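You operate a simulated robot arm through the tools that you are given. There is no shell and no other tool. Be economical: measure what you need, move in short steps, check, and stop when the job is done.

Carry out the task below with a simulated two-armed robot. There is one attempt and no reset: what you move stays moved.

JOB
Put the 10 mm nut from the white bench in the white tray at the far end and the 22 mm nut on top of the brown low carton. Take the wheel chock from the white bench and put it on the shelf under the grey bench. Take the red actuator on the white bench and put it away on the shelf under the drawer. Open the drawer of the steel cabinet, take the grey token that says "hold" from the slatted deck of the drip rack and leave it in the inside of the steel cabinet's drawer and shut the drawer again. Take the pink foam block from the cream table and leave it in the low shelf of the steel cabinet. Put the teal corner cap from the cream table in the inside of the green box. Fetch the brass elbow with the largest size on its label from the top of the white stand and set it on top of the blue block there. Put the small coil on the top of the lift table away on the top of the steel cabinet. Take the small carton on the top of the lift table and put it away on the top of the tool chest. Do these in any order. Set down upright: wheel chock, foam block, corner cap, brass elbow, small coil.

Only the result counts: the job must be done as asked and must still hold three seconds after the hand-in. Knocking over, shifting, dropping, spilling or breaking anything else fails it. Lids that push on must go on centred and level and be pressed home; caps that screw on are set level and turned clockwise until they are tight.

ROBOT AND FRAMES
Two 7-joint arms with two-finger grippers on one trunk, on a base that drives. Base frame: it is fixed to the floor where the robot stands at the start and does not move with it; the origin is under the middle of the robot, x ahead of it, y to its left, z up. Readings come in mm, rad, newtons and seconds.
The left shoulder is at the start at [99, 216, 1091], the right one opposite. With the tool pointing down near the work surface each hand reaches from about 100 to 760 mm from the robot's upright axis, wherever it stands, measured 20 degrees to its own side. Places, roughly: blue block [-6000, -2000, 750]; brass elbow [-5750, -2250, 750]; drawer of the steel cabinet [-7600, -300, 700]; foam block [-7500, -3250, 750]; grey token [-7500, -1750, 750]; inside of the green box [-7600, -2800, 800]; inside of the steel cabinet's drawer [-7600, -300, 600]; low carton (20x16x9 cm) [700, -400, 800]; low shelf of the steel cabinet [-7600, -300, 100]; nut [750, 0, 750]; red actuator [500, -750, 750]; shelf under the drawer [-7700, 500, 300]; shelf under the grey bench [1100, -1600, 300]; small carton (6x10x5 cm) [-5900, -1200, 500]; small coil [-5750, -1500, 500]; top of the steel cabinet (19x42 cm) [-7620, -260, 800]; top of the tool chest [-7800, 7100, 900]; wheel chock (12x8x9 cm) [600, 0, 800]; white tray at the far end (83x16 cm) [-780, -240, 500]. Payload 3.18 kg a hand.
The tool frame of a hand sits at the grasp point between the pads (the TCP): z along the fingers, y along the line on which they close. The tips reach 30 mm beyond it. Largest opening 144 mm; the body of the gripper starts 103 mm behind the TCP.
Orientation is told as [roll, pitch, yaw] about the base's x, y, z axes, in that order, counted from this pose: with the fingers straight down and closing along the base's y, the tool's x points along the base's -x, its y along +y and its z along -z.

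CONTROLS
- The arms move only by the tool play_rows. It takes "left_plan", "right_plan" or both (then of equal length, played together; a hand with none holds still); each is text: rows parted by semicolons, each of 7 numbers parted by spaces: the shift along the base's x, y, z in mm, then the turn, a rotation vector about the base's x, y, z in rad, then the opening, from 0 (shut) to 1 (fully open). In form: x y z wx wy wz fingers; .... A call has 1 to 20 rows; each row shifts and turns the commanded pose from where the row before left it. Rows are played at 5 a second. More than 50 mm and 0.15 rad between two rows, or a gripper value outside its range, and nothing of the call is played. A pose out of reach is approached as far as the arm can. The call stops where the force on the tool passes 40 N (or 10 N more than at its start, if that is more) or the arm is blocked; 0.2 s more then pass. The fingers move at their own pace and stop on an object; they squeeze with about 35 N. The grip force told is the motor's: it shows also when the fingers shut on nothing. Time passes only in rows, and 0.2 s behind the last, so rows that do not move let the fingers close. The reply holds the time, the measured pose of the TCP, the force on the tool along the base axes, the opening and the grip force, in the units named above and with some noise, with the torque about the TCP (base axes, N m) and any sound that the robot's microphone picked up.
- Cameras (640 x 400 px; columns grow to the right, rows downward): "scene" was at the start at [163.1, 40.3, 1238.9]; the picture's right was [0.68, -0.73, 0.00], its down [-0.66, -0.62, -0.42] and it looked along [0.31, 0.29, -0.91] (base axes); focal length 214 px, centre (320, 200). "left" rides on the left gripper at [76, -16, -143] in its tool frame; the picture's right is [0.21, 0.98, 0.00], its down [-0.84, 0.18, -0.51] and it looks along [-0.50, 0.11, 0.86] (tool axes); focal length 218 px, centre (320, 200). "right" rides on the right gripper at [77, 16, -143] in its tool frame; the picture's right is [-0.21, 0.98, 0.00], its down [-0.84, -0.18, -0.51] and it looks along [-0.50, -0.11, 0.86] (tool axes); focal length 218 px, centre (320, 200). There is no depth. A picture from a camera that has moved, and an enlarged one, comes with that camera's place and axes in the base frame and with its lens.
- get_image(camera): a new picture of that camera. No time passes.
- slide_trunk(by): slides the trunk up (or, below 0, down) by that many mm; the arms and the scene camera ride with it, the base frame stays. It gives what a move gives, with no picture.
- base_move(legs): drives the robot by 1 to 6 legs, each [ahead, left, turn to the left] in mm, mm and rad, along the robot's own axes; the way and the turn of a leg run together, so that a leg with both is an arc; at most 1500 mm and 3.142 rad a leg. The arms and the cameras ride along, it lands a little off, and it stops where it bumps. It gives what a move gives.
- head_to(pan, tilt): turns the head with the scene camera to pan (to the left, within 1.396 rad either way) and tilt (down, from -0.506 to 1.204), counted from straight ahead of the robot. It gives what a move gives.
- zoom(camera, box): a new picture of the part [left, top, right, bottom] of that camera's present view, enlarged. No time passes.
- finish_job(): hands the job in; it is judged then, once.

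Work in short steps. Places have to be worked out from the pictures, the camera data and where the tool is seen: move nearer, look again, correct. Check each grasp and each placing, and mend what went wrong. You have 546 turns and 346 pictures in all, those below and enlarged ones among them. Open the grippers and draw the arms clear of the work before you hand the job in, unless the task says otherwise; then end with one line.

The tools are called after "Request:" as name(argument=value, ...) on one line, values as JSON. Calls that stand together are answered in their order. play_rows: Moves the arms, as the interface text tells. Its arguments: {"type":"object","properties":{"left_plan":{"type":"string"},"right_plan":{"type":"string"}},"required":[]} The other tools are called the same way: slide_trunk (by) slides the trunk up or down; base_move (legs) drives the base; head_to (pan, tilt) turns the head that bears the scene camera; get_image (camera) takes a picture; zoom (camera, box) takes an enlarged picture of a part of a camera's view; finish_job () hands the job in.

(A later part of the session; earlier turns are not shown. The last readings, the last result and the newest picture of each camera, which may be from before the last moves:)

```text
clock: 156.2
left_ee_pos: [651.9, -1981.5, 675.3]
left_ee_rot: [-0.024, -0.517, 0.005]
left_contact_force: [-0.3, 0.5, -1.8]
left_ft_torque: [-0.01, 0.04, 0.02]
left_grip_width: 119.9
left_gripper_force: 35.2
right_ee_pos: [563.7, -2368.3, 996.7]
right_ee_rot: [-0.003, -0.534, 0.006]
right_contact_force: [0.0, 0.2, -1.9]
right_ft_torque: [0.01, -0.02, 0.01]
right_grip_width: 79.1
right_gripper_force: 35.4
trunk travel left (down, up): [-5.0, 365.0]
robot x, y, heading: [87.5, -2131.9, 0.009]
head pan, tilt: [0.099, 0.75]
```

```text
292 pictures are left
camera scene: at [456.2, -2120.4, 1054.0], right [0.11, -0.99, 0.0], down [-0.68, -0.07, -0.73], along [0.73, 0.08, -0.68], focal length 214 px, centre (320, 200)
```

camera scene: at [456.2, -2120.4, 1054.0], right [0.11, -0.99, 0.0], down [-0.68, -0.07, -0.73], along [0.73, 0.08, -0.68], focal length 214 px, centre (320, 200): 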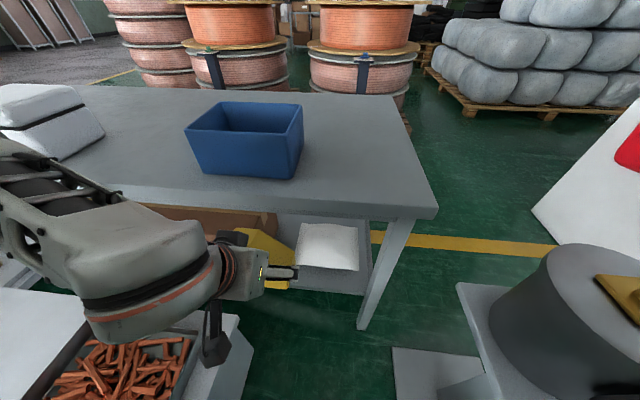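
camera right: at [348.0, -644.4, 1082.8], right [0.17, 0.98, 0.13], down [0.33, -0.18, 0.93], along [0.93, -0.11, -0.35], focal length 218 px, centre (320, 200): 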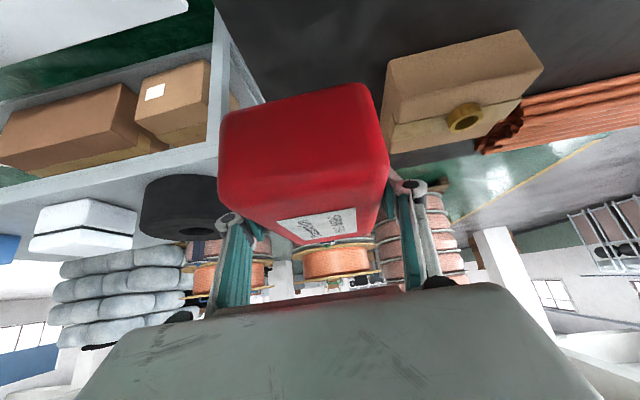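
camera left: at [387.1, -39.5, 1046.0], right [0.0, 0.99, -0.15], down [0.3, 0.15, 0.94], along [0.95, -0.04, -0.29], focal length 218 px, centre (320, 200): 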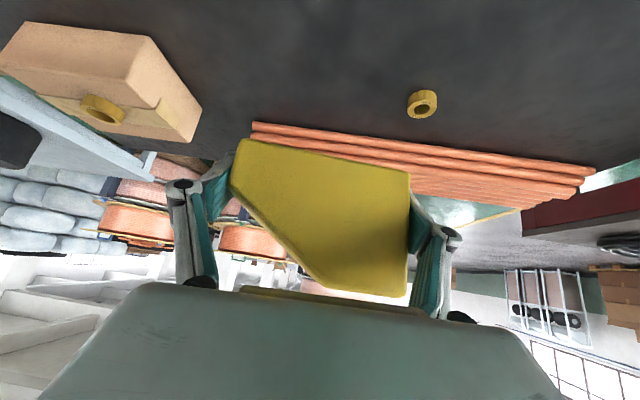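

Request:
base_move(legs=[[-130, 0, -0.008]])

Request:
play_rows(left_plan="18 0 -40 0 -0.09 0 0;18 0 -40 0 -0.09 0 0;18 0 -40 0 -0.07 0 0;18 0 -40 0 0 0 0;18 0 -40 0 0 0 0;18 0 -30 0 0 0 0;18 0 -20 0 0 0 0")

Request:
get_image(camera="scene")

Request:
get_image(camera="left")

```text
clock: 157.4
left_ee_pos: [526.1, -1988.7, 673.8]
left_ee_rot: [-0.024, -0.514, -0.007]
left_contact_force: [0.4, 0.1, -2.4]
left_ft_torque: [0.01, 0.03, 0.02]
left_grip_width: 119.8
left_gripper_force: 35.6
right_ee_pos: [433.8, -2374.3, 995.6]
right_ee_rot: [-0.003, -0.531, -0.005]
right_contact_force: [0.2, -0.5, -2.2]
right_ft_torque: [-0.04, 0.0, 0.02]
right_grip_width: 79.3
right_gripper_force: 35.1
trunk travel left (down, up): [-5.0, 365.0]
robot x, y, heading: [-37.4, -2130.1, -0.003]
head pan, tilt: [0.099, 0.75]
```

```text
clock: 159.1
left_ee_pos: [662.8, -2076.7, 485.0]
left_ee_rot: [-0.01, -0.754, -0.007]
left_contact_force: [-0.3, -0.7, -2.9]
left_ft_torque: [-0.02, 0.02, 0.0]
left_grip_width: 119.7
left_gripper_force: 35.5
left hand out of reach, approached as far as the arm can: row 2, 3, 4, 5, 6, 7
right_ee_pos: [434.9, -2373.1, 995.7]
right_ee_rot: [-0.004, -0.529, -0.006]
right_contact_force: [0.6, 0.3, -2.2]
right_ft_torque: [0.0, 0.0, 0.0]
right_grip_width: 79.5
right_gripper_force: 34.6
trunk travel left (down, up): [-5.0, 365.0]
robot x, y, heading: [-38.1, -2131.8, -0.0]
head pan, tilt: [0.099, 0.75]
```

```text
291 pictures are left
camera scene: at [330.4, -2125.1, 1053.0], right [0.1, -1.0, 0.0], down [-0.68, -0.07, -0.73], along [0.73, 0.07, -0.68], focal length 214 px, centre (320, 200)
```

scene: 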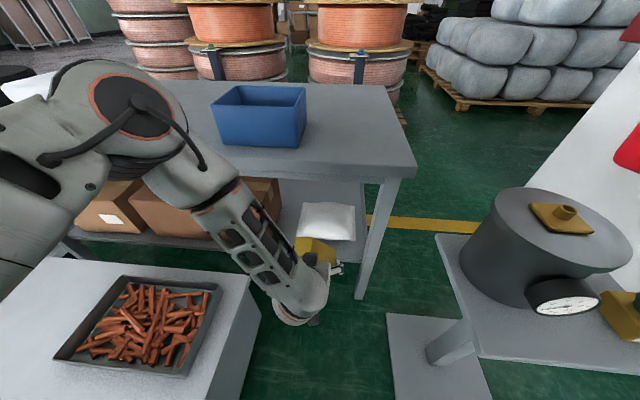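

```text
290 pictures are left
camera left: at [507.9, -2089.3, 536.5], right [-0.14, 0.98, -0.15], down [0.27, 0.18, 0.95], along [0.95, 0.09, -0.29], focal length 218 px, centre (320, 200)
```

left: 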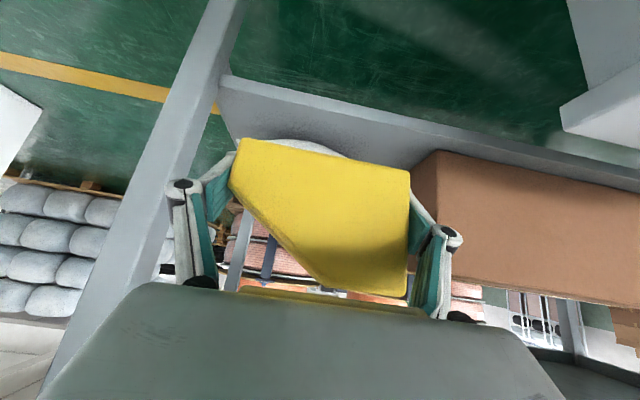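

Request:
play_rows(left_plan="20 0 0 0 0 0 0;20 0 0 0 0 0 0;20 0 0 0 0 0 0")

```text
clock: 159.8
left_ee_pos: [722.8, -2082.7, 484.8]
left_ee_rot: [-0.023, -0.763, -0.011]
left_contact_force: [-0.7, -0.6, -3.4]
left_ft_torque: [-0.04, 0.01, 0.0]
left_grip_width: 119.2
left_gripper_force: 35.2
right_ee_pos: [434.1, -2372.8, 996.7]
right_ee_rot: [-0.005, -0.533, -0.004]
right_contact_force: [-0.2, -0.7, -1.6]
right_ft_torque: [0.01, 0.0, 0.0]
right_grip_width: 79.1
right_gripper_force: 35.2
trunk travel left (down, up): [-5.0, 365.0]
robot x, y, heading: [-40.6, -2127.1, 0.0]
head pan, tilt: [0.099, 0.75]
```

Request:
play_rows(left_plan="-10 30 0 0 0 0 0;-10 30 0 0 0 0 0;0 30 0 0 0 0 0;0 25 -20 0 0 0 0;0 0 -30 0 0 0 0;0 0 -30 0 0 0 0")

Request:
get_image(camera="left")

```text
clock: 161.2
left_ee_pos: [762.3, -2024.7, 445.1]
left_ee_rot: [-0.013, -0.751, -0.008]
left_contact_force: [-0.1, -0.3, -3.3]
left_ft_torque: [-0.04, 0.05, 0.01]
left_grip_width: 119.3
left_gripper_force: 34.7
left hand out of reach, approached as far as the arm can: row 2, 3, 4, 5, 6
right_ee_pos: [434.4, -2372.7, 996.3]
right_ee_rot: [-0.002, -0.531, -0.006]
right_contact_force: [1.0, 0.3, -2.8]
right_ft_torque: [-0.02, 0.05, 0.03]
right_grip_width: 79.3
right_gripper_force: 35.1
trunk travel left (down, up): [-5.0, 365.0]
robot x, y, heading: [-40.7, -2130.1, -0.005]
head pan, tilt: [0.099, 0.75]
```

```text
289 pictures are left
camera left: at [607.9, -2036.6, 497.7], right [-0.13, 0.98, -0.15], down [0.27, 0.18, 0.94], along [0.95, 0.09, -0.29], focal length 218 px, centre (320, 200)
```

left: 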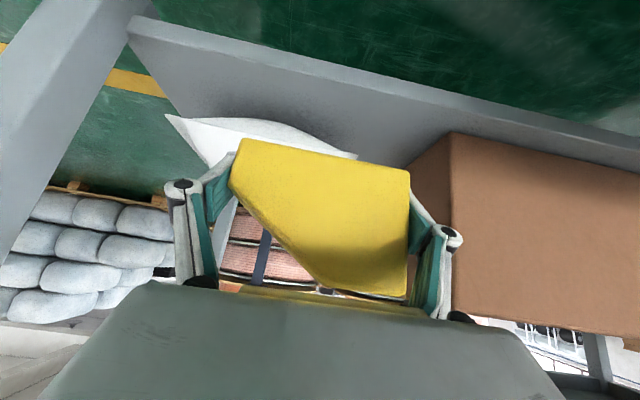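

Request:
base_move(legs=[[-110, 0, 0.005]])

Request:
play_rows(left_plan="15 12 -20 0 0 0 0;15 12 -20 0 0 0 0;15 12 -20 0 0 0 0;10 12 -20 0 0 0 0;0 10 0 0 0 0 0")

Request:
get_image(camera="left")

```text
clock: 162.4
left_ee_pos: [653.0, -2020.3, 446.2]
left_ee_rot: [-0.014, -0.752, -0.004]
left_contact_force: [-0.7, 0.2, -2.8]
left_ft_torque: [-0.02, 0.06, 0.01]
left_grip_width: 119.5
left_gripper_force: 34.8
right_ee_pos: [329.1, -2370.8, 995.6]
right_ee_rot: [-0.003, -0.533, 0.0]
right_contact_force: [0.3, -0.2, -2.8]
right_ft_torque: [0.01, 0.01, 0.03]
right_grip_width: 79.5
right_gripper_force: 35.3
trunk travel left (down, up): [-5.0, 365.0]
robot x, y, heading: [-144.7, -2131.3, 0.0]
head pan, tilt: [0.099, 0.75]
```

```text
clock: 163.6
left_ee_pos: [709.6, -1970.6, 369.9]
left_ee_rot: [-0.01, -0.747, -0.006]
left_contact_force: [0.3, 0.3, -3.5]
left_ft_torque: [-0.01, 0.07, -0.02]
left_grip_width: 119.4
left_gripper_force: 35.1
left hand out of reach, approached as far as the arm can: row 5
right_ee_pos: [328.5, -2370.3, 996.0]
right_ee_rot: [-0.003, -0.531, 0.0]
right_contact_force: [-1.3, -0.6, -2.8]
right_ft_torque: [0.0, 0.03, -0.01]
right_grip_width: 79.6
right_gripper_force: 34.9
trunk travel left (down, up): [-5.0, 365.0]
robot x, y, heading: [-150.9, -2130.8, 0.001]
head pan, tilt: [0.099, 0.75]
```

```text
288 pictures are left
camera left: at [555.0, -1983.9, 422.4], right [-0.14, 0.98, -0.15], down [0.28, 0.18, 0.94], along [0.95, 0.09, -0.3], focal length 218 px, centre (320, 200)
```

left: 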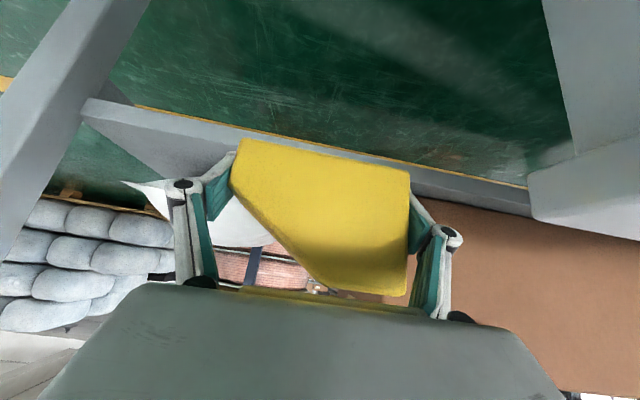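

Request:
play_rows(left_plan="20 0 0 0 0 0 0;20 0 0 0 0 0 0;20 0 0 0 0 0 0;20 0 0 0 0 0 0;20 0 0 0 0 0 0")

Request:
get_image(camera="left")

Request:
get_image(camera="scene")

```text
clock: 164.8
left_ee_pos: [805.9, -1971.0, 368.1]
left_ee_rot: [-0.013, -0.751, -0.003]
left_contact_force: [0.0, 0.2, -3.1]
left_ft_torque: [-0.03, 0.06, -0.02]
left_grip_width: 119.7
left_gripper_force: 35.2
right_ee_pos: [328.8, -2371.3, 996.5]
right_ee_rot: [-0.004, -0.532, 0.0]
right_contact_force: [-0.3, 0.4, -3.5]
right_ft_torque: [0.01, -0.04, 0.0]
right_grip_width: 79.5
right_gripper_force: 34.9
trunk travel left (down, up): [-5.0, 365.0]
robot x, y, heading: [-145.5, -2131.4, 0.003]
head pan, tilt: [0.099, 0.75]
```

```text
287 pictures are left
camera left: at [652.1, -1983.0, 420.0], right [-0.14, 0.98, -0.15], down [0.27, 0.19, 0.94], along [0.95, 0.09, -0.29], focal length 218 px, centre (320, 200)
```

left: 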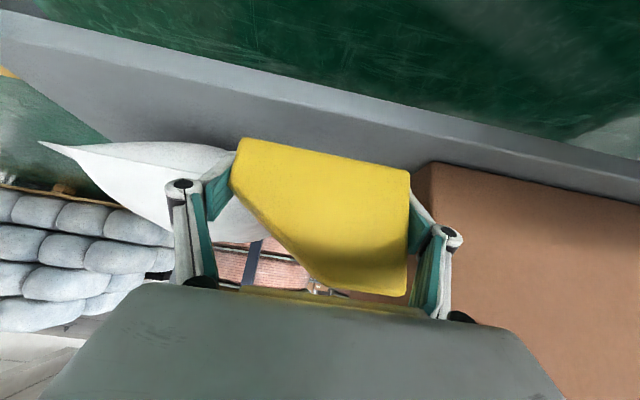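

```text
286 pictures are left
camera scene: at [223.3, -2122.7, 1053.1], right [0.1, -0.99, 0.0], down [-0.68, -0.07, -0.73], along [0.73, 0.07, -0.68], focal length 214 px, centre (320, 200)
```

scene: 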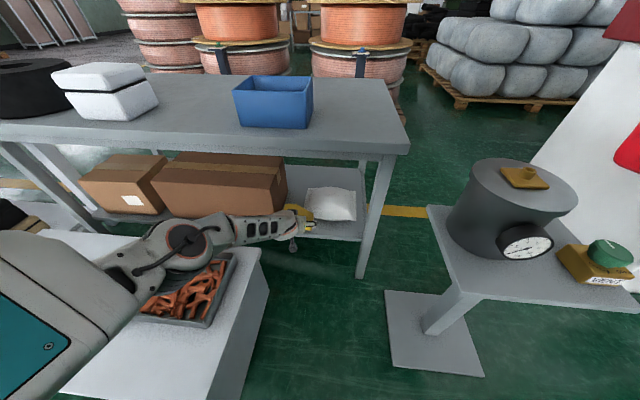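

Request:
play_rows(left_plan="15 0 0 0 -0.007 0 0;14 0 0 0 -0.008 0 0;0 0 -15 0 0 0 0;0 0 -10 0 0 0 0;0 0 -5 0 0 0 0;0 0 -4 0 0 0 0")

Request:
get_image(camera="left")

Request:
zoom(camera="scene", box=[60, 150, 380, 350])

```text
clock: 166.2
left_ee_pos: [809.3, -1957.6, 351.9]
left_ee_rot: [-0.014, -0.768, -0.003]
left_contact_force: [-0.2, 0.1, -2.2]
left_ft_torque: [-0.02, 0.05, 0.06]
left_grip_width: 119.4
left_gripper_force: 34.8
left hand out of reach, approached as far as the arm can: row 1, 2, 3, 4, 6
right_ee_pos: [329.2, -2370.0, 996.5]
right_ee_rot: [-0.005, -0.532, 0.0]
right_contact_force: [-0.5, 0.0, -3.4]
right_ft_torque: [0.02, 0.0, -0.03]
right_grip_width: 79.4
right_gripper_force: 34.5
trunk travel left (down, up): [-5.0, 365.0]
robot x, y, heading: [-147.0, -2132.0, 0.004]
head pan, tilt: [0.099, 0.75]
```

```text
285 pictures are left
camera left: at [655.1, -1970.0, 400.1], right [-0.14, 0.98, -0.16], down [0.26, 0.19, 0.95], along [0.96, 0.09, -0.28], focal length 218 px, centre (320, 200)
```

left: 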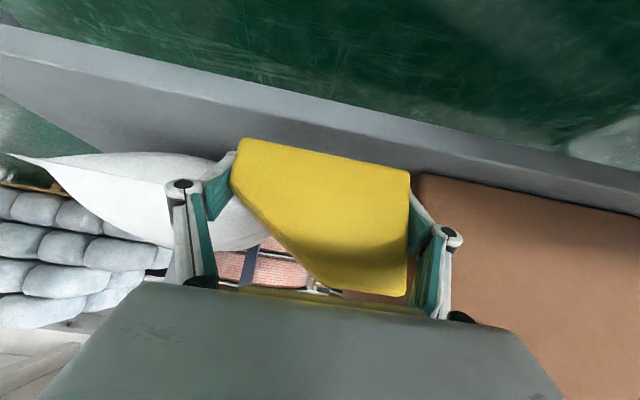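

```text
2.00 times, centred on (220, 250) of scene
camera zoom: at [222.9, -2122.6, 1053.3], right [0.1, -0.99, 0.0], down [-0.68, -0.07, -0.73], along [0.73, 0.07, -0.68], focal length 429 px, centre (520, 100)
```

zoom: 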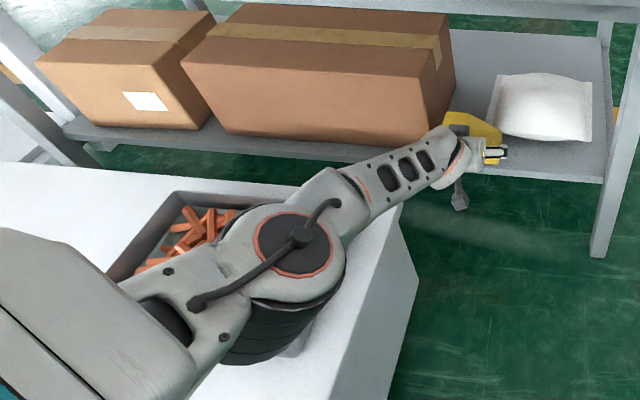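

Request:
base_move(legs=[[40, 0, 0]])

Request:
play_rows(left_plan="0 0 -5 0 0 0 0;0 0 -5 0 0 0 0;0 0 -5 0 0 0 0;0 0 -4 0 0 0 0")

Request:
get_image(camera="left")

```text
clock: 167.1
left_ee_pos: [849.1, -1959.0, 349.9]
left_ee_rot: [-0.013, -0.768, -0.006]
left_contact_force: [0.3, -0.5, -2.7]
left_ft_torque: [-0.04, 0.01, -0.01]
left_grip_width: 119.5
left_gripper_force: 34.9
right_ee_pos: [368.2, -2371.7, 995.6]
right_ee_rot: [-0.005, -0.528, -0.002]
right_contact_force: [-0.1, 0.4, -2.7]
right_ft_torque: [0.0, 0.03, -0.01]
right_grip_width: 79.5
right_gripper_force: 35.0
trunk travel left (down, up): [-5.0, 365.0]
robot x, y, heading: [-104.9, -2133.4, -0.002]
head pan, tilt: [0.099, 0.75]
```

```text
clock: 168.1
left_ee_pos: [850.2, -1958.3, 350.2]
left_ee_rot: [-0.013, -0.767, -0.004]
left_contact_force: [-0.7, 0.3, -3.5]
left_ft_torque: [0.01, 0.04, 0.02]
left_grip_width: 119.3
left_gripper_force: 34.9
left hand out of reach, approached as far as the arm can: row 1, 2, 3, 4
right_ee_pos: [367.6, -2371.2, 996.5]
right_ee_rot: [-0.002, -0.532, -0.003]
right_contact_force: [0.4, 0.1, -2.7]
right_ft_torque: [0.0, 0.0, 0.02]
right_grip_width: 79.4
right_gripper_force: 34.9
trunk travel left (down, up): [-5.0, 365.0]
robot x, y, heading: [-106.5, -2128.5, -0.002]
head pan, tilt: [0.099, 0.75]
```

```text
283 pictures are left
camera left: at [694.6, -1971.0, 399.8], right [-0.14, 0.98, -0.15], down [0.26, 0.19, 0.95], along [0.96, 0.09, -0.28], focal length 218 px, centre (320, 200)
```

left: 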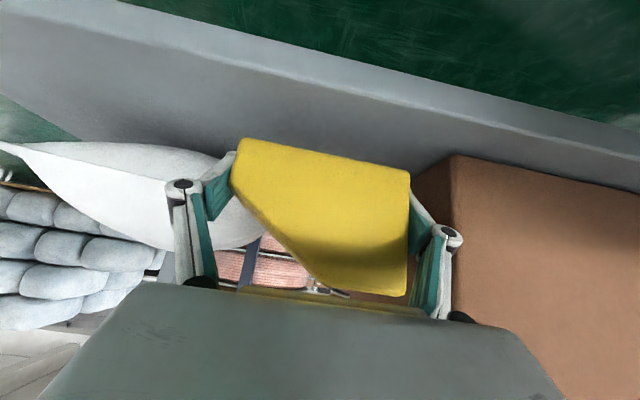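

Request:
play_rows(left_plan="-8 0 0 0 0 0 0;-8 0 -3 0 0 0 0;0 0 -5 0 0 0 0;0 0 -5 0 0 0 0;0 0 -4 0 0 0 0;0 0 -4 0 0 0 0")

```text
clock: 169.5
left_ee_pos: [840.9, -1960.0, 338.5]
left_ee_rot: [-0.014, -0.767, -0.005]
left_contact_force: [0.4, -0.1, -2.1]
left_ft_torque: [-0.04, 0.06, 0.01]
left_grip_width: 119.4
left_gripper_force: 34.8
left hand out of reach, approached as far as the arm can: row 1, 2, 4, 5, 6
right_ee_pos: [367.2, -2370.7, 995.5]
right_ee_rot: [-0.004, -0.531, -0.003]
right_contact_force: [-0.1, -0.5, -3.0]
right_ft_torque: [0.0, -0.03, -0.01]
right_grip_width: 79.3
right_gripper_force: 35.5
trunk travel left (down, up): [-5.0, 365.0]
robot x, y, heading: [-109.4, -2133.5, 0.003]
head pan, tilt: [0.099, 0.75]
```

Request:
play_rows(left_plan="-15 0 0 0 0 0 0;-15 0 0 0 0 0 0;-15 0 0 0 0 0 0;-10 0 0 0 0 0 0")

Request:
base_move(legs=[[50, 0, 0]])

Request:
play_rows(left_plan="0 0 -5 0 0 0 0;0 0 -4 0 0 0 0")

```text
clock: 170.5
left_ee_pos: [783.5, -1958.7, 340.8]
left_ee_rot: [-0.016, -0.769, -0.005]
left_contact_force: [-0.6, 0.0, -3.0]
left_ft_torque: [-0.02, 0.03, -0.01]
left_grip_width: 119.4
left_gripper_force: 34.4
left hand out of reach, approached as far as the arm can: row 1
right_ee_pos: [368.0, -2371.3, 996.3]
right_ee_rot: [-0.003, -0.533, -0.001]
right_contact_force: [0.8, -0.2, -2.6]
right_ft_torque: [0.0, -0.02, -0.03]
right_grip_width: 79.4
right_gripper_force: 35.2
trunk travel left (down, up): [-5.0, 365.0]
robot x, y, heading: [-109.0, -2132.8, -0.001]
head pan, tilt: [0.099, 0.75]
```

```text
clock: 171.4
left_ee_pos: [832.5, -1957.3, 338.3]
left_ee_rot: [-0.015, -0.766, -0.005]
left_contact_force: [0.0, 0.5, -3.0]
left_ft_torque: [0.0, 0.01, -0.04]
left_grip_width: 119.6
left_gripper_force: 35.3
right_ee_pos: [416.7, -2369.9, 995.4]
right_ee_rot: [-0.003, -0.531, -0.001]
right_contact_force: [-0.8, 0.7, -4.4]
right_ft_torque: [0.0, 0.01, -0.01]
right_grip_width: 79.5
right_gripper_force: 34.5
trunk travel left (down, up): [-5.0, 365.0]
robot x, y, heading: [-60.7, -2131.1, 0.002]
head pan, tilt: [0.099, 0.75]
```

```text
clock: 172.0
left_ee_pos: [834.8, -1957.4, 328.4]
left_ee_rot: [-0.014, -0.767, -0.001]
left_contact_force: [-0.4, -0.2, -2.6]
left_ft_torque: [-0.04, 0.02, -0.03]
left_grip_width: 119.4
left_gripper_force: 34.9
right_ee_pos: [418.2, -2370.9, 995.9]
right_ee_rot: [-0.005, -0.533, 0.0]
right_contact_force: [0.4, -0.3, -3.0]
right_ft_torque: [-0.01, 0.0, 0.02]
right_grip_width: 79.6
right_gripper_force: 35.2
trunk travel left (down, up): [-5.0, 365.0]
robot x, y, heading: [-58.3, -2131.4, 0.004]
head pan, tilt: [0.099, 0.75]
```

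Reach is fine now; I lower in 3 mm steps to find the shelf.

Request:
play_rows(left_plan="0 0 -3 0 0 0 0;0 0 -3 0 0 0 0;0 0 -3 0 0 0 0;0 0 -3 0 0 0 0;0 0 0 0 0 0 0")

Request:
get_image(camera="left")

```text
clock: 173.2
left_ee_pos: [834.5, -1957.2, 323.3]
left_ee_rot: [-0.012, -0.775, -0.008]
left_contact_force: [-1.9, -1.0, 15.2]
left_ft_torque: [1.06, 0.36, 0.08]
left_grip_width: 119.6
left_gripper_force: 34.7
right_ee_pos: [416.4, -2369.8, 997.3]
right_ee_rot: [-0.003, -0.534, -0.002]
right_contact_force: [-0.4, 0.8, -3.0]
right_ft_torque: [0.01, 0.01, 0.01]
right_grip_width: 79.5
right_gripper_force: 35.1
trunk travel left (down, up): [-5.0, 365.0]
robot x, y, heading: [-62.3, -2133.0, -0.005]
head pan, tilt: [0.099, 0.75]
```

```text
282 pictures are left
camera left: at [679.6, -1970.2, 371.4], right [-0.13, 0.98, -0.15], down [0.25, 0.18, 0.95], along [0.96, 0.09, -0.27], focal length 218 px, centre (320, 200)
```

left: 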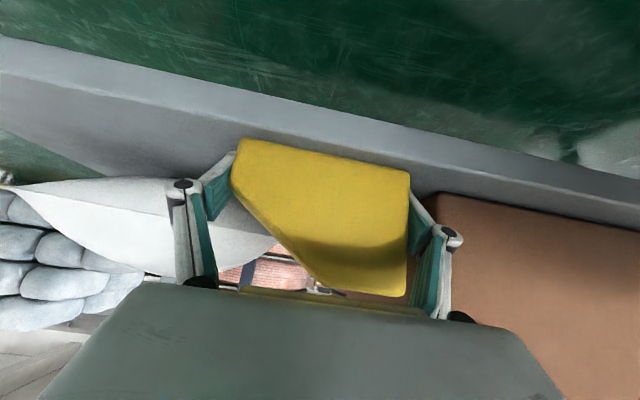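

Request:
play_rows(left_plan="0 0 0 0 0 0 0.88;0 0 0 0 0 0 0.88;-10 0 8 0 0 0 0.88;-15 0 12 0 0 0 0.88;-20 0 15 0 0 0 0.88;-30 0 20 0 0 0 0.88;-35 0 25 0 0 0 0.88")

Request:
get_image(camera="left")

```text
clock: 174.8
left_ee_pos: [815.1, -1958.1, 332.0]
left_ee_rot: [-0.011, -0.758, -0.007]
left_contact_force: [0.1, 0.0, 0.0]
left_ft_torque: [0.0, 0.0, 0.01]
left_grip_width: 126.7
left_gripper_force: 0.1
left hand out of reach, approached as far as the arm can: row 4, 5, 6, 7
right_ee_pos: [417.5, -2370.7, 996.9]
right_ee_rot: [-0.003, -0.533, 0.001]
right_contact_force: [-0.8, 1.2, -2.4]
right_ft_torque: [-0.03, 0.01, 0.03]
right_grip_width: 79.5
right_gripper_force: 35.4
trunk travel left (down, up): [-5.0, 365.0]
robot x, y, heading: [-57.2, -2134.1, 0.005]
head pan, tilt: [0.099, 0.75]
```

```text
281 pictures are left
camera left: at [660.9, -1970.9, 382.7], right [-0.14, 0.98, -0.15], down [0.26, 0.18, 0.95], along [0.95, 0.09, -0.28], focal length 218 px, centre (320, 200)
```

left: 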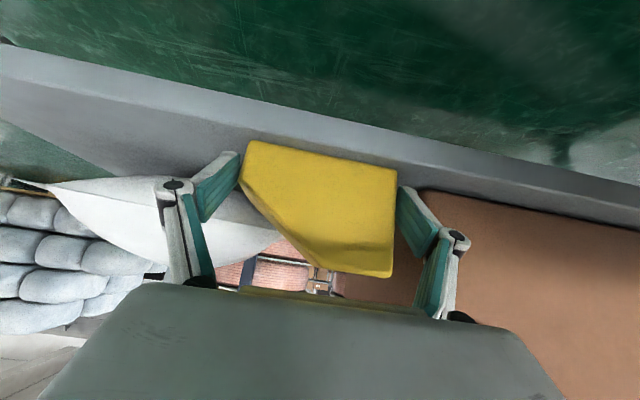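

Released and standing. I withdraw with the base straight back and look.

Request:
base_move(legs=[[-230, 0, 0]])

Request:
get_image(camera="left")

Request:
get_image(camera="scene")

```text
clock: 176.6
left_ee_pos: [581.1, -1958.0, 333.3]
left_ee_rot: [-0.011, -0.762, -0.004]
left_contact_force: [-0.3, -0.2, 0.5]
left_ft_torque: [0.03, 0.01, 0.0]
left_grip_width: 126.5
left_gripper_force: 0.2
right_ee_pos: [183.2, -2371.1, 995.4]
right_ee_rot: [-0.003, -0.531, 0.001]
right_contact_force: [-0.3, -0.1, -2.6]
right_ft_torque: [-0.02, 0.0, -0.02]
right_grip_width: 79.3
right_gripper_force: 35.2
trunk travel left (down, up): [-5.0, 365.0]
robot x, y, heading: [-295.2, -2130.9, 0.002]
head pan, tilt: [0.099, 0.75]
```

```text
280 pictures are left
camera left: at [427.2, -1970.7, 383.0], right [-0.14, 0.98, -0.15], down [0.26, 0.18, 0.95], along [0.95, 0.09, -0.28], focal length 218 px, centre (320, 200)
```

left: 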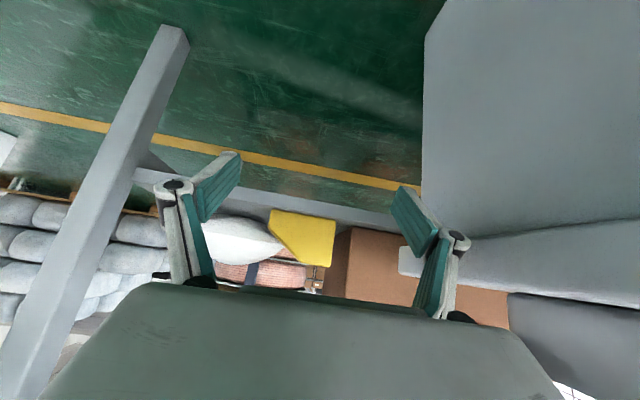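

```text
279 pictures are left
camera scene: at [77.3, -2123.0, 1053.5], right [0.1, -0.99, 0.0], down [-0.68, -0.07, -0.73], along [0.73, 0.07, -0.68], focal length 214 px, centre (320, 200)
```

scene: 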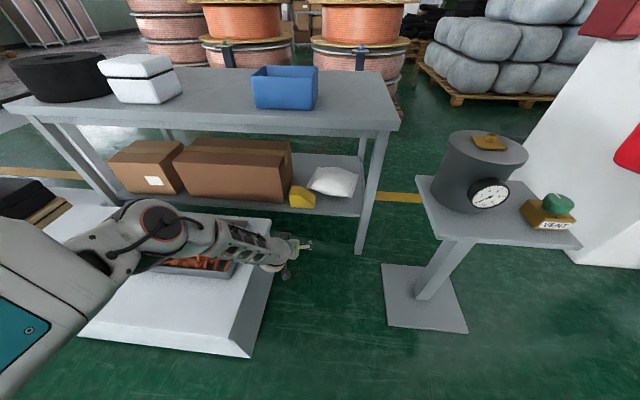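

Chock stands upright on the shelf. I raise the trunk and lift the left hand, then turn toward the far area.

Request:
slide_trunk(by=170)

Request:
play_rows(left_plan="0 0 40 0 0.1 0 1;0 0 40 0 0.1 0 1;0 0 40 0 0.1 0 1;-10 0 40 0 0.1 0 1;-20 0 40 0 0.1 0 1;-20 0 40 0 0.1 0 1;-20 0 40 0 0.1 0 1;-20 0 40 0 0 0 1;-20 0 40 0 0 0 1;-20 0 40 0 0 0 1;-20 0 40 0 0 0 1")

Request:
base_move(legs=[[-200, 0, 0], [0, 0, 1.57], [0, 0, 1.57]])

Request:
head_to(pan=0, tilt=0.3)

Request:
get_image(camera="scene")

```text
clock: 178.5
left_ee_pos: [656.7, -1958.8, 705.4]
left_ee_rot: [-0.009, -1.01, -0.008]
left_contact_force: [-0.3, 0.5, -0.1]
left_ft_torque: [-0.01, -0.05, 0.01]
left_grip_width: 126.7
left_gripper_force: 0.1
right_ee_pos: [186.2, -2370.7, 1164.3]
right_ee_rot: [-0.006, -0.529, -0.001]
right_contact_force: [0.7, 0.6, -2.5]
right_ft_torque: [0.0, 0.02, -0.02]
right_grip_width: 79.6
right_gripper_force: 34.8
trunk travel left (down, up): [-175.0, 195.0]
robot x, y, heading: [-291.9, -2134.3, 0.003]
head pan, tilt: [0.099, 0.75]
```

```text
clock: 180.9
left_ee_pos: [516.3, -1931.3, 1107.5]
left_ee_rot: [-0.013, -0.484, 0.005]
left_contact_force: [-0.9, 0.5, 0.4]
left_ft_torque: [0.01, -0.05, 0.02]
left_grip_width: 144.1
left_gripper_force: 0.0
left hand out of reach, approached as far as the arm can: row 4, 5, 6, 7
right_ee_pos: [181.5, -2371.1, 1167.8]
right_ee_rot: [-0.002, -0.535, 0.0]
right_contact_force: [0.2, 0.9, -2.3]
right_ft_torque: [0.03, -0.01, 0.0]
right_grip_width: 79.4
right_gripper_force: 35.0
trunk travel left (down, up): [-175.0, 195.0]
robot x, y, heading: [-292.4, -2127.5, 0.005]
head pan, tilt: [0.099, 0.75]
```

```text
clock: 190.1
left_ee_pos: [-1314.2, -2318.3, 1105.1]
left_ee_rot: [-0.014, -0.482, 3.129]
left_contact_force: [0.5, -0.6, -0.8]
left_ft_torque: [0.03, 0.0, 0.02]
left_grip_width: 143.9
left_gripper_force: 0.0
right_ee_pos: [-971.2, -1882.7, 1164.6]
right_ee_rot: [-0.005, -0.531, 3.123]
right_contact_force: [1.0, -0.1, -3.1]
right_ft_torque: [0.01, 0.04, -0.03]
right_grip_width: 79.2
right_gripper_force: 35.6
trunk travel left (down, up): [-175.0, 195.0]
robot x, y, heading: [-500.1, -2131.5, 3.125]
head pan, tilt: [0.099, 0.75]
```

```text
clock: 191.0
left_ee_pos: [-1314.0, -2317.8, 1104.0]
left_ee_rot: [-0.014, -0.481, 3.13]
left_contact_force: [-0.2, -0.3, -1.0]
left_ft_torque: [0.01, 0.0, -0.02]
left_grip_width: 144.2
left_gripper_force: 0.0
right_ee_pos: [-971.1, -1883.1, 1166.6]
right_ee_rot: [-0.003, -0.533, 3.124]
right_contact_force: [0.2, -1.0, -2.4]
right_ft_torque: [0.01, 0.02, 0.01]
right_grip_width: 79.3
right_gripper_force: 35.6
trunk travel left (down, up): [-175.0, 195.0]
robot x, y, heading: [-498.7, -2132.3, 3.126]
head pan, tilt: [0.0, 0.3]
```

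```text
278 pictures are left
camera scene: at [-710.5, -2129.2, 1306.9], right [0.02, 1.0, 0.0], down [0.3, 0.0, -0.95], along [-0.95, 0.01, -0.3], focal length 214 px, centre (320, 200)
```

scene: 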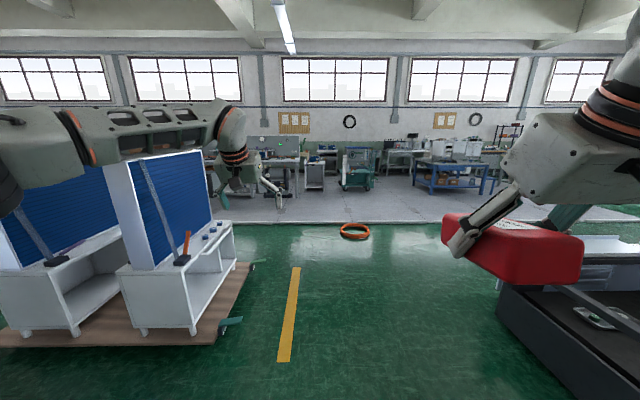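

Request:
play_rows(left_plan="45 0 0 0 0 0 1;45 0 0 0 0 0 1;45 0 0 0 0 0 1;45 0 0 0 0 0 1;45 0 0 0 0 0 1;45 0 0 0 0 0 1")

Request:
base_move(legs=[[1500, 0, 0.01], [1400, 0, 0]])

Request:
get_image(camera="scene")

```text
clock: 192.4
left_ee_pos: [-1041.8, -2314.8, 1105.4]
left_ee_rot: [-0.014, -0.485, 3.129]
left_contact_force: [0.8, 0.3, 0.0]
left_ft_torque: [0.02, 0.03, 0.0]
left_grip_width: 144.0
left_gripper_force: 0.1
right_ee_pos: [-969.8, -1881.8, 1167.0]
right_ee_rot: [-0.006, -0.534, 3.125]
right_contact_force: [-0.6, -0.5, -3.1]
right_ft_torque: [-0.01, 0.04, 0.04]
right_grip_width: 79.1
right_gripper_force: 34.8
trunk travel left (down, up): [-175.0, 195.0]
robot x, y, heading: [-498.3, -2131.3, 3.126]
head pan, tilt: [0.0, 0.3]
```

```text
clock: 206.6
left_ee_pos: [-3982.0, -2352.4, 1105.6]
left_ee_rot: [-0.014, -0.481, -3.129]
left_contact_force: [0.5, 0.1, 0.7]
left_ft_torque: [0.01, -0.01, 0.01]
left_grip_width: 143.8
left_gripper_force: 0.2
right_ee_pos: [-3923.2, -1918.0, 1167.2]
right_ee_rot: [-0.005, -0.534, -3.131]
right_contact_force: [-0.8, -0.5, -2.8]
right_ft_torque: [0.02, 0.01, 0.03]
right_grip_width: 79.4
right_gripper_force: 35.0
trunk travel left (down, up): [-175.0, 195.0]
robot x, y, heading: [-3442.9, -2151.2, -3.13]
head pan, tilt: [0.0, 0.3]
```

```text
277 pictures are left
camera scene: at [-3656.3, -2157.5, 1307.0], right [-0.01, 1.0, 0.0], down [0.3, 0.0, -0.96], along [-0.96, -0.01, -0.3], focal length 214 px, centre (320, 200)
```

scene: 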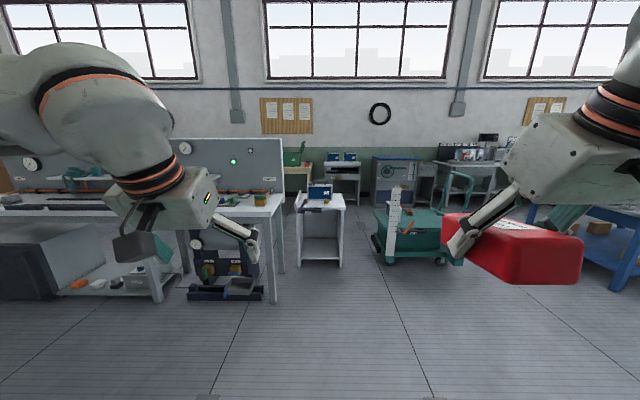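

Request:
base_move(legs=[[1450, -80, 0]])

Request:
head_to(pan=0, tilt=0.6)

Request:
get_image(camera="scene")

```text
clock: 213.6
left_ee_pos: [-5366.4, -2320.9, 1105.3]
left_ee_rot: [-0.014, -0.482, -3.1]
left_contact_force: [0.0, 0.8, 0.2]
left_ft_torque: [-0.01, 0.01, 0.01]
left_grip_width: 143.8
left_gripper_force: 0.1
right_ee_pos: [-5318.0, -1885.8, 1165.8]
right_ee_rot: [-0.004, -0.533, -3.106]
right_contact_force: [-0.8, 0.4, -2.5]
right_ft_torque: [-0.03, 0.01, 0.01]
right_grip_width: 79.2
right_gripper_force: 34.5
trunk travel left (down, up): [-175.0, 195.0]
robot x, y, heading: [-4835.4, -2107.6, -3.108]
head pan, tilt: [0.0, 0.3]
```

```text
clock: 214.4
left_ee_pos: [-5364.7, -2321.4, 1104.4]
left_ee_rot: [-0.015, -0.483, -3.101]
left_contact_force: [-0.6, -0.5, -0.3]
left_ft_torque: [0.01, -0.01, -0.02]
left_grip_width: 144.3
left_gripper_force: 0.1
right_ee_pos: [-5318.4, -1886.2, 1165.9]
right_ee_rot: [-0.005, -0.533, -3.106]
right_contact_force: [0.8, -0.4, -2.4]
right_ft_torque: [0.0, 0.0, -0.02]
right_grip_width: 79.4
right_gripper_force: 35.2
trunk travel left (down, up): [-175.0, 195.0]
robot x, y, heading: [-4833.3, -2105.2, -3.107]
head pan, tilt: [0.0, 0.6]
```

```text
276 pictures are left
camera scene: at [-5039.2, -2117.8, 1279.6], right [-0.04, 1.0, 0.0], down [0.56, 0.02, -0.83], along [-0.82, -0.03, -0.56], focal length 214 px, centre (320, 200)
```

scene: 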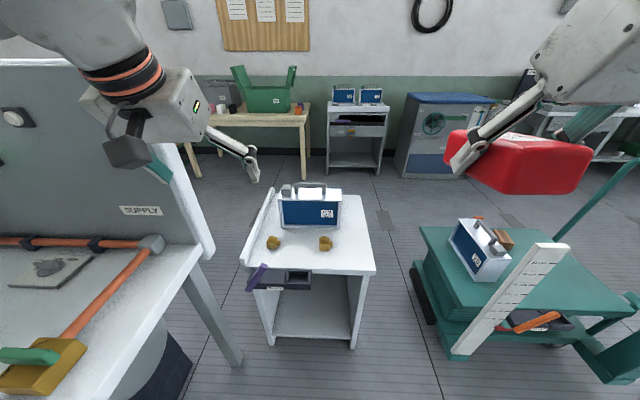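

Request:
zoom(camera="scene", box=[230, 170, 390, 290])

Request:
zoom(camera="scene", box=[200, 50, 640, 300])

```text
3.33 times, centred on (310, 230) of scene
camera zoom: at [-5039.2, -2117.8, 1279.6], right [-0.04, 1.0, 0.0], down [0.56, 0.02, -0.83], along [-0.82, -0.03, -0.56], focal length 715 px, centre (353, 100)
```

zoom: 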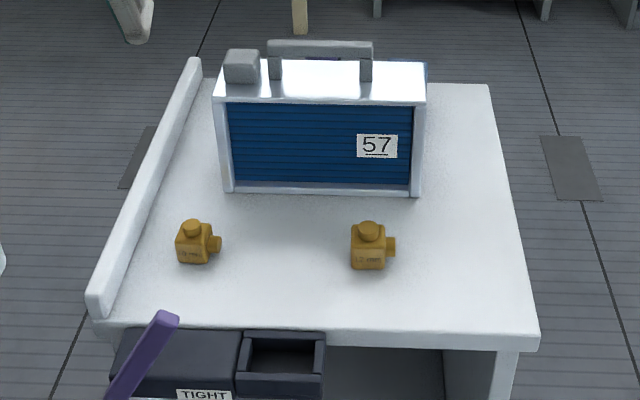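

```text
1.45 times, centred on (420, 175) of scene
camera zoom: at [-5039.2, -2117.8, 1279.6], right [-0.04, 1.0, 0.0], down [0.56, 0.02, -0.83], along [-0.82, -0.03, -0.56], focal length 312 px, centre (174, 236)
```

zoom: 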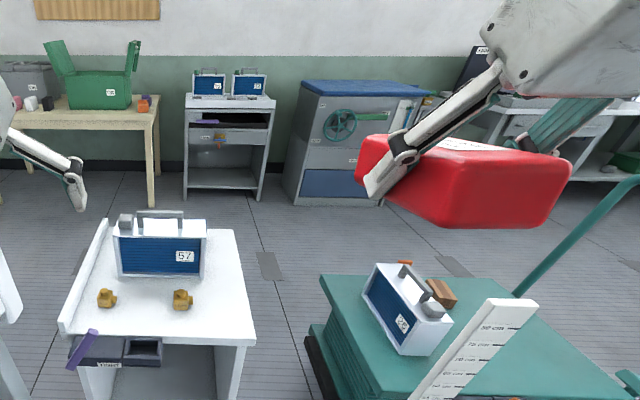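

Request:
get_image(camera="left")

```text
273 pictures are left
camera left: at [-5232.3, -2300.4, 1195.7], right [0.22, -0.97, -0.11], down [-0.5, -0.21, 0.84], along [-0.84, -0.13, -0.53], focal length 218 px, centre (320, 200)
```

left: 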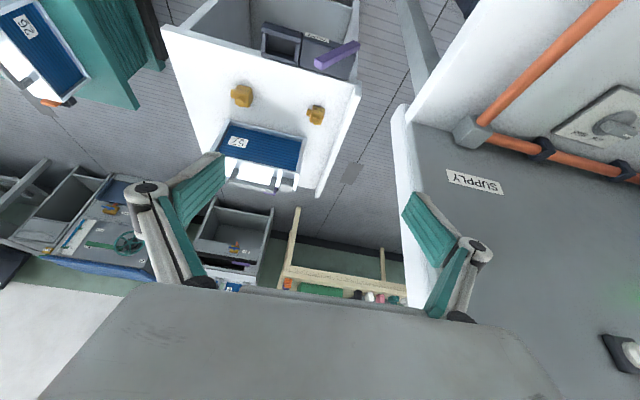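

Request:
base_move(legs=[[150, 0, -0.03]])

Request:
play_rows(left_plan="0 20 -40 0 -0.12 0 1;0 20 -40 0 -0.12 0 1;0 20 -40 0 -0.12 0 1;0 20 -40 0 -0.12 0 1;0 10 -40 0 0 0 1;0 0 -40 0 0 0 1")

Request:
get_image(camera="left")

```text
clock: 215.8
left_ee_pos: [-5524.5, -2308.6, 1105.1]
left_ee_rot: [-0.015, -0.481, -3.128]
left_contact_force: [-0.2, 1.0, 0.3]
left_ft_torque: [-0.02, -0.03, 0.01]
left_grip_width: 144.1
left_gripper_force: 0.1
right_ee_pos: [-5465.1, -1875.9, 1165.9]
right_ee_rot: [-0.006, -0.531, -3.134]
right_contact_force: [-0.7, 0.7, -3.4]
right_ft_torque: [-0.01, -0.04, -0.02]
right_grip_width: 79.5
right_gripper_force: 34.8
trunk travel left (down, up): [-175.0, 195.0]
robot x, y, heading: [-4986.7, -2108.4, -3.13]
head pan, tilt: [0.0, 0.6]
```

```text
clock: 217.2
left_ee_pos: [-5527.0, -2221.3, 864.2]
left_ee_rot: [-0.009, 0.0, -3.128]
left_contact_force: [-0.7, -0.7, 0.5]
left_ft_torque: [0.0, -0.02, 0.0]
left_grip_width: 143.8
left_gripper_force: 0.2
right_ee_pos: [-5465.4, -1875.3, 1165.3]
right_ee_rot: [-0.005, -0.531, -3.133]
right_contact_force: [-1.2, -0.4, -3.3]
right_ft_torque: [0.01, -0.03, 0.0]
right_grip_width: 79.2
right_gripper_force: 34.8
trunk travel left (down, up): [-175.0, 195.0]
robot x, y, heading: [-4988.4, -2112.6, -3.134]
head pan, tilt: [0.0, 0.6]
```

```text
272 pictures are left
camera left: at [-5450.8, -2203.7, 1006.3], right [0.22, -0.98, -0.01], down [-0.84, -0.19, 0.51], along [-0.49, -0.1, -0.86], focal length 218 px, centre (320, 200)
```

left: 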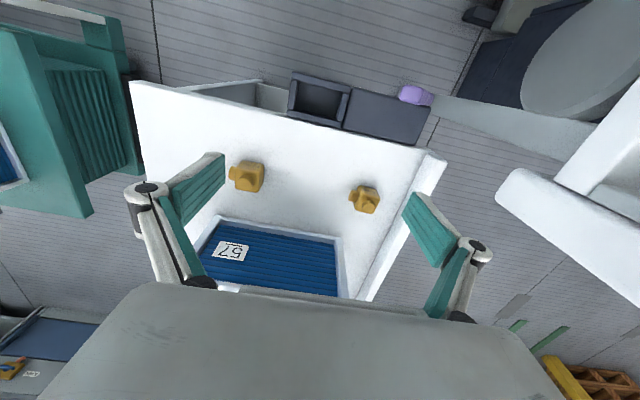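

Request:
zoom(camera="left", box=[215, 145, 275, 205])

Request:
zoom(camera="left", box=[335, 170, 395, 225])

```text
6.67 times, centred on (245, 175) of left
camera zoom: at [-5450.8, -2203.7, 1006.3], right [0.22, -0.98, -0.01], down [-0.84, -0.19, 0.51], along [-0.49, -0.1, -0.86], focal length 1455 px, centre (820, 367)
```

zoom: 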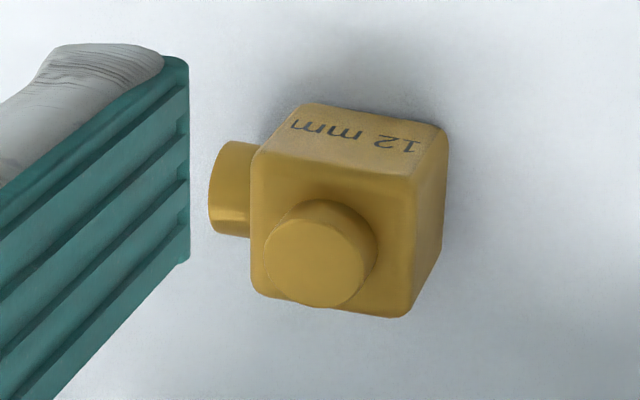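

```text
7.27 times, centred on (365, 198) of left
camera zoom: at [-5450.8, -2203.7, 1006.3], right [0.22, -0.98, -0.01], down [-0.84, -0.19, 0.51], along [-0.49, -0.1, -0.86], focal length 1587 px, centre (-7, 218)
```

zoom: 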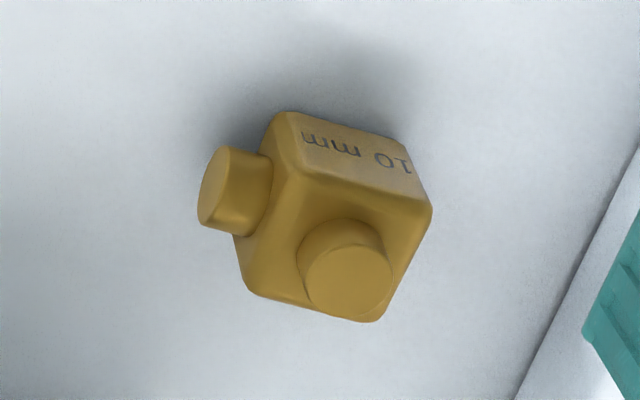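

The 12 mm elbow (nearer y≈−2118) is the largest. I look at the block's top with the left camera before picking.

Request:
play_rows(left_plan="-30 20 20 0 0 0 1;-30 25 20 0 0 0 1;-30 25 20 0 0 0 1;-30 25 20 0 0 0 1;-30 25 10 0 0 0 1")

Request:
get_image(camera="left")

```text
clock: 218.4
left_ee_pos: [-5676.1, -2098.7, 954.4]
left_ee_rot: [-0.014, 0.0, -3.126]
left_contact_force: [-0.5, 0.4, -0.2]
left_ft_torque: [0.0, 0.01, 0.0]
left_grip_width: 144.0
left_gripper_force: 0.1
right_ee_pos: [-5464.8, -1874.6, 1164.6]
right_ee_rot: [-0.004, -0.529, -3.134]
right_contact_force: [-0.5, -0.1, -3.2]
right_ft_torque: [-0.03, -0.06, 0.02]
right_grip_width: 79.2
right_gripper_force: 35.3
trunk travel left (down, up): [-175.0, 195.0]
robot x, y, heading: [-4986.6, -2111.7, -3.13]
head pan, tilt: [0.0, 0.6]
```

```text
269 pictures are left
camera left: at [-5600.5, -2081.7, 1097.1], right [0.23, -0.97, -0.01], down [-0.84, -0.2, 0.51], along [-0.5, -0.1, -0.86], focal length 218 px, centre (320, 200)
```

left: 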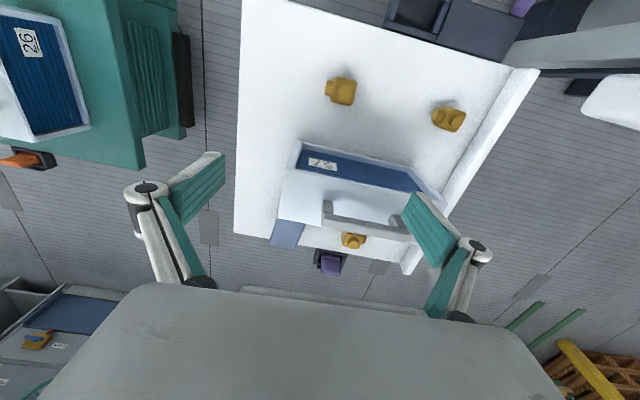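

A third elbow sits behind the block; I read its label.

Request:
zoom(camera="left", box=[328, 220, 378, 260])

Request:
zoom(camera="left", box=[260, 130, 460, 280])

```text
10.00 times, centred on (353, 240) of left
camera zoom: at [-5600.5, -2081.7, 1097.1], right [0.23, -0.97, -0.01], down [-0.84, -0.2, 0.51], along [-0.5, -0.1, -0.86], focal length 2183 px, centre (-10, -200)
```

zoom: 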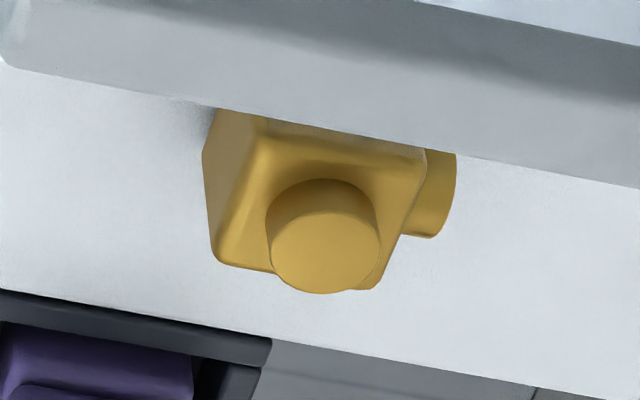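

```text
2.67 times, centred on (360, 205) of left
camera zoom: at [-5600.5, -2081.7, 1097.1], right [0.23, -0.97, -0.01], down [-0.84, -0.2, 0.51], along [-0.5, -0.1, -0.86], focal length 582 px, centre (213, 187)
```

zoom: 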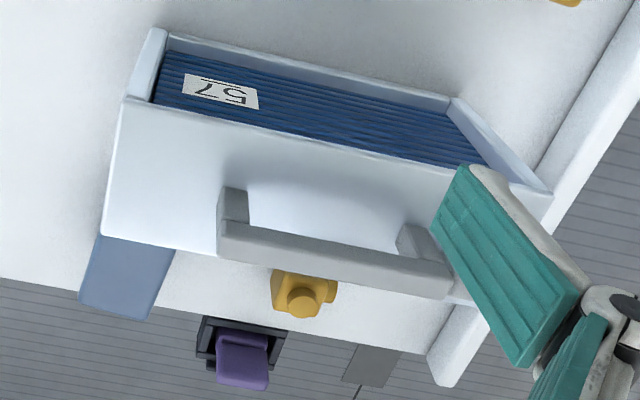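

The third elbow's label faces the wall; I'll read it from the other side. I retract and scout a way past the lift table.

Request:
play_rows(left_plan="40 -10 25 0 0 0 1;40 -10 25 0 0 0 1;40 -20 25 0 0 0 1;40 -20 25 0 0 0 1;40 -20 20 0 0 0 1;30 -20 0 0 0 0 1")

Request:
base_move(legs=[[-500, 0, 0], [0, -1300, 0]])

Request:
head_to(pan=0, tilt=0.45)

Request:
get_image(camera="scene")

```text
refused: row 3 steps farther than a row can; nothing moved
```

```text
clock: 232.6
left_ee_pos: [-5202.0, -799.9, 954.1]
left_ee_rot: [-0.011, -0.003, -3.097]
left_contact_force: [-0.1, -0.6, -0.5]
left_ft_torque: [-0.03, 0.02, -0.01]
left_grip_width: 144.1
left_gripper_force: 0.1
right_ee_pos: [-4993.8, -570.9, 1164.9]
right_ee_rot: [-0.006, -0.531, -3.108]
right_contact_force: [0.9, -0.6, -3.1]
right_ft_torque: [-0.01, 0.05, 0.0]
right_grip_width: 79.3
right_gripper_force: 35.2
trunk travel left (down, up): [-175.0, 195.0]
robot x, y, heading: [-4513.7, -794.4, -3.107]
head pan, tilt: [0.0, 0.6]
```

```text
clock: 233.3
left_ee_pos: [-5202.0, -800.9, 953.2]
left_ee_rot: [-0.014, -0.002, -3.096]
left_contact_force: [-0.9, -0.1, 0.4]
left_ft_torque: [-0.02, -0.01, -0.01]
left_grip_width: 144.1
left_gripper_force: 0.1
right_ee_pos: [-4995.5, -572.2, 1166.2]
right_ee_rot: [-0.005, -0.531, -3.108]
right_contact_force: [-0.4, 0.1, -2.9]
right_ft_torque: [-0.01, -0.01, 0.01]
right_grip_width: 79.6
right_gripper_force: 34.7
trunk travel left (down, up): [-175.0, 195.0]
robot x, y, heading: [-4511.3, -795.4, -3.106]
head pan, tilt: [0.0, 0.45]
```

```text
266 pictures are left
camera scene: at [-4721.2, -803.9, 1293.0], right [-0.04, 1.0, 0.0], down [0.44, 0.02, -0.9], along [-0.9, -0.03, -0.44], focal length 214 px, centre (320, 200)
```

scene: 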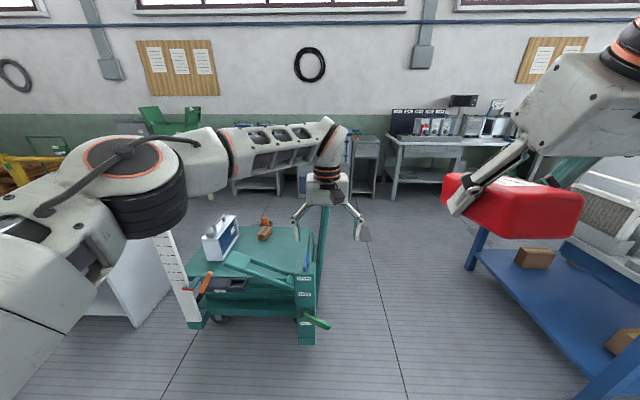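

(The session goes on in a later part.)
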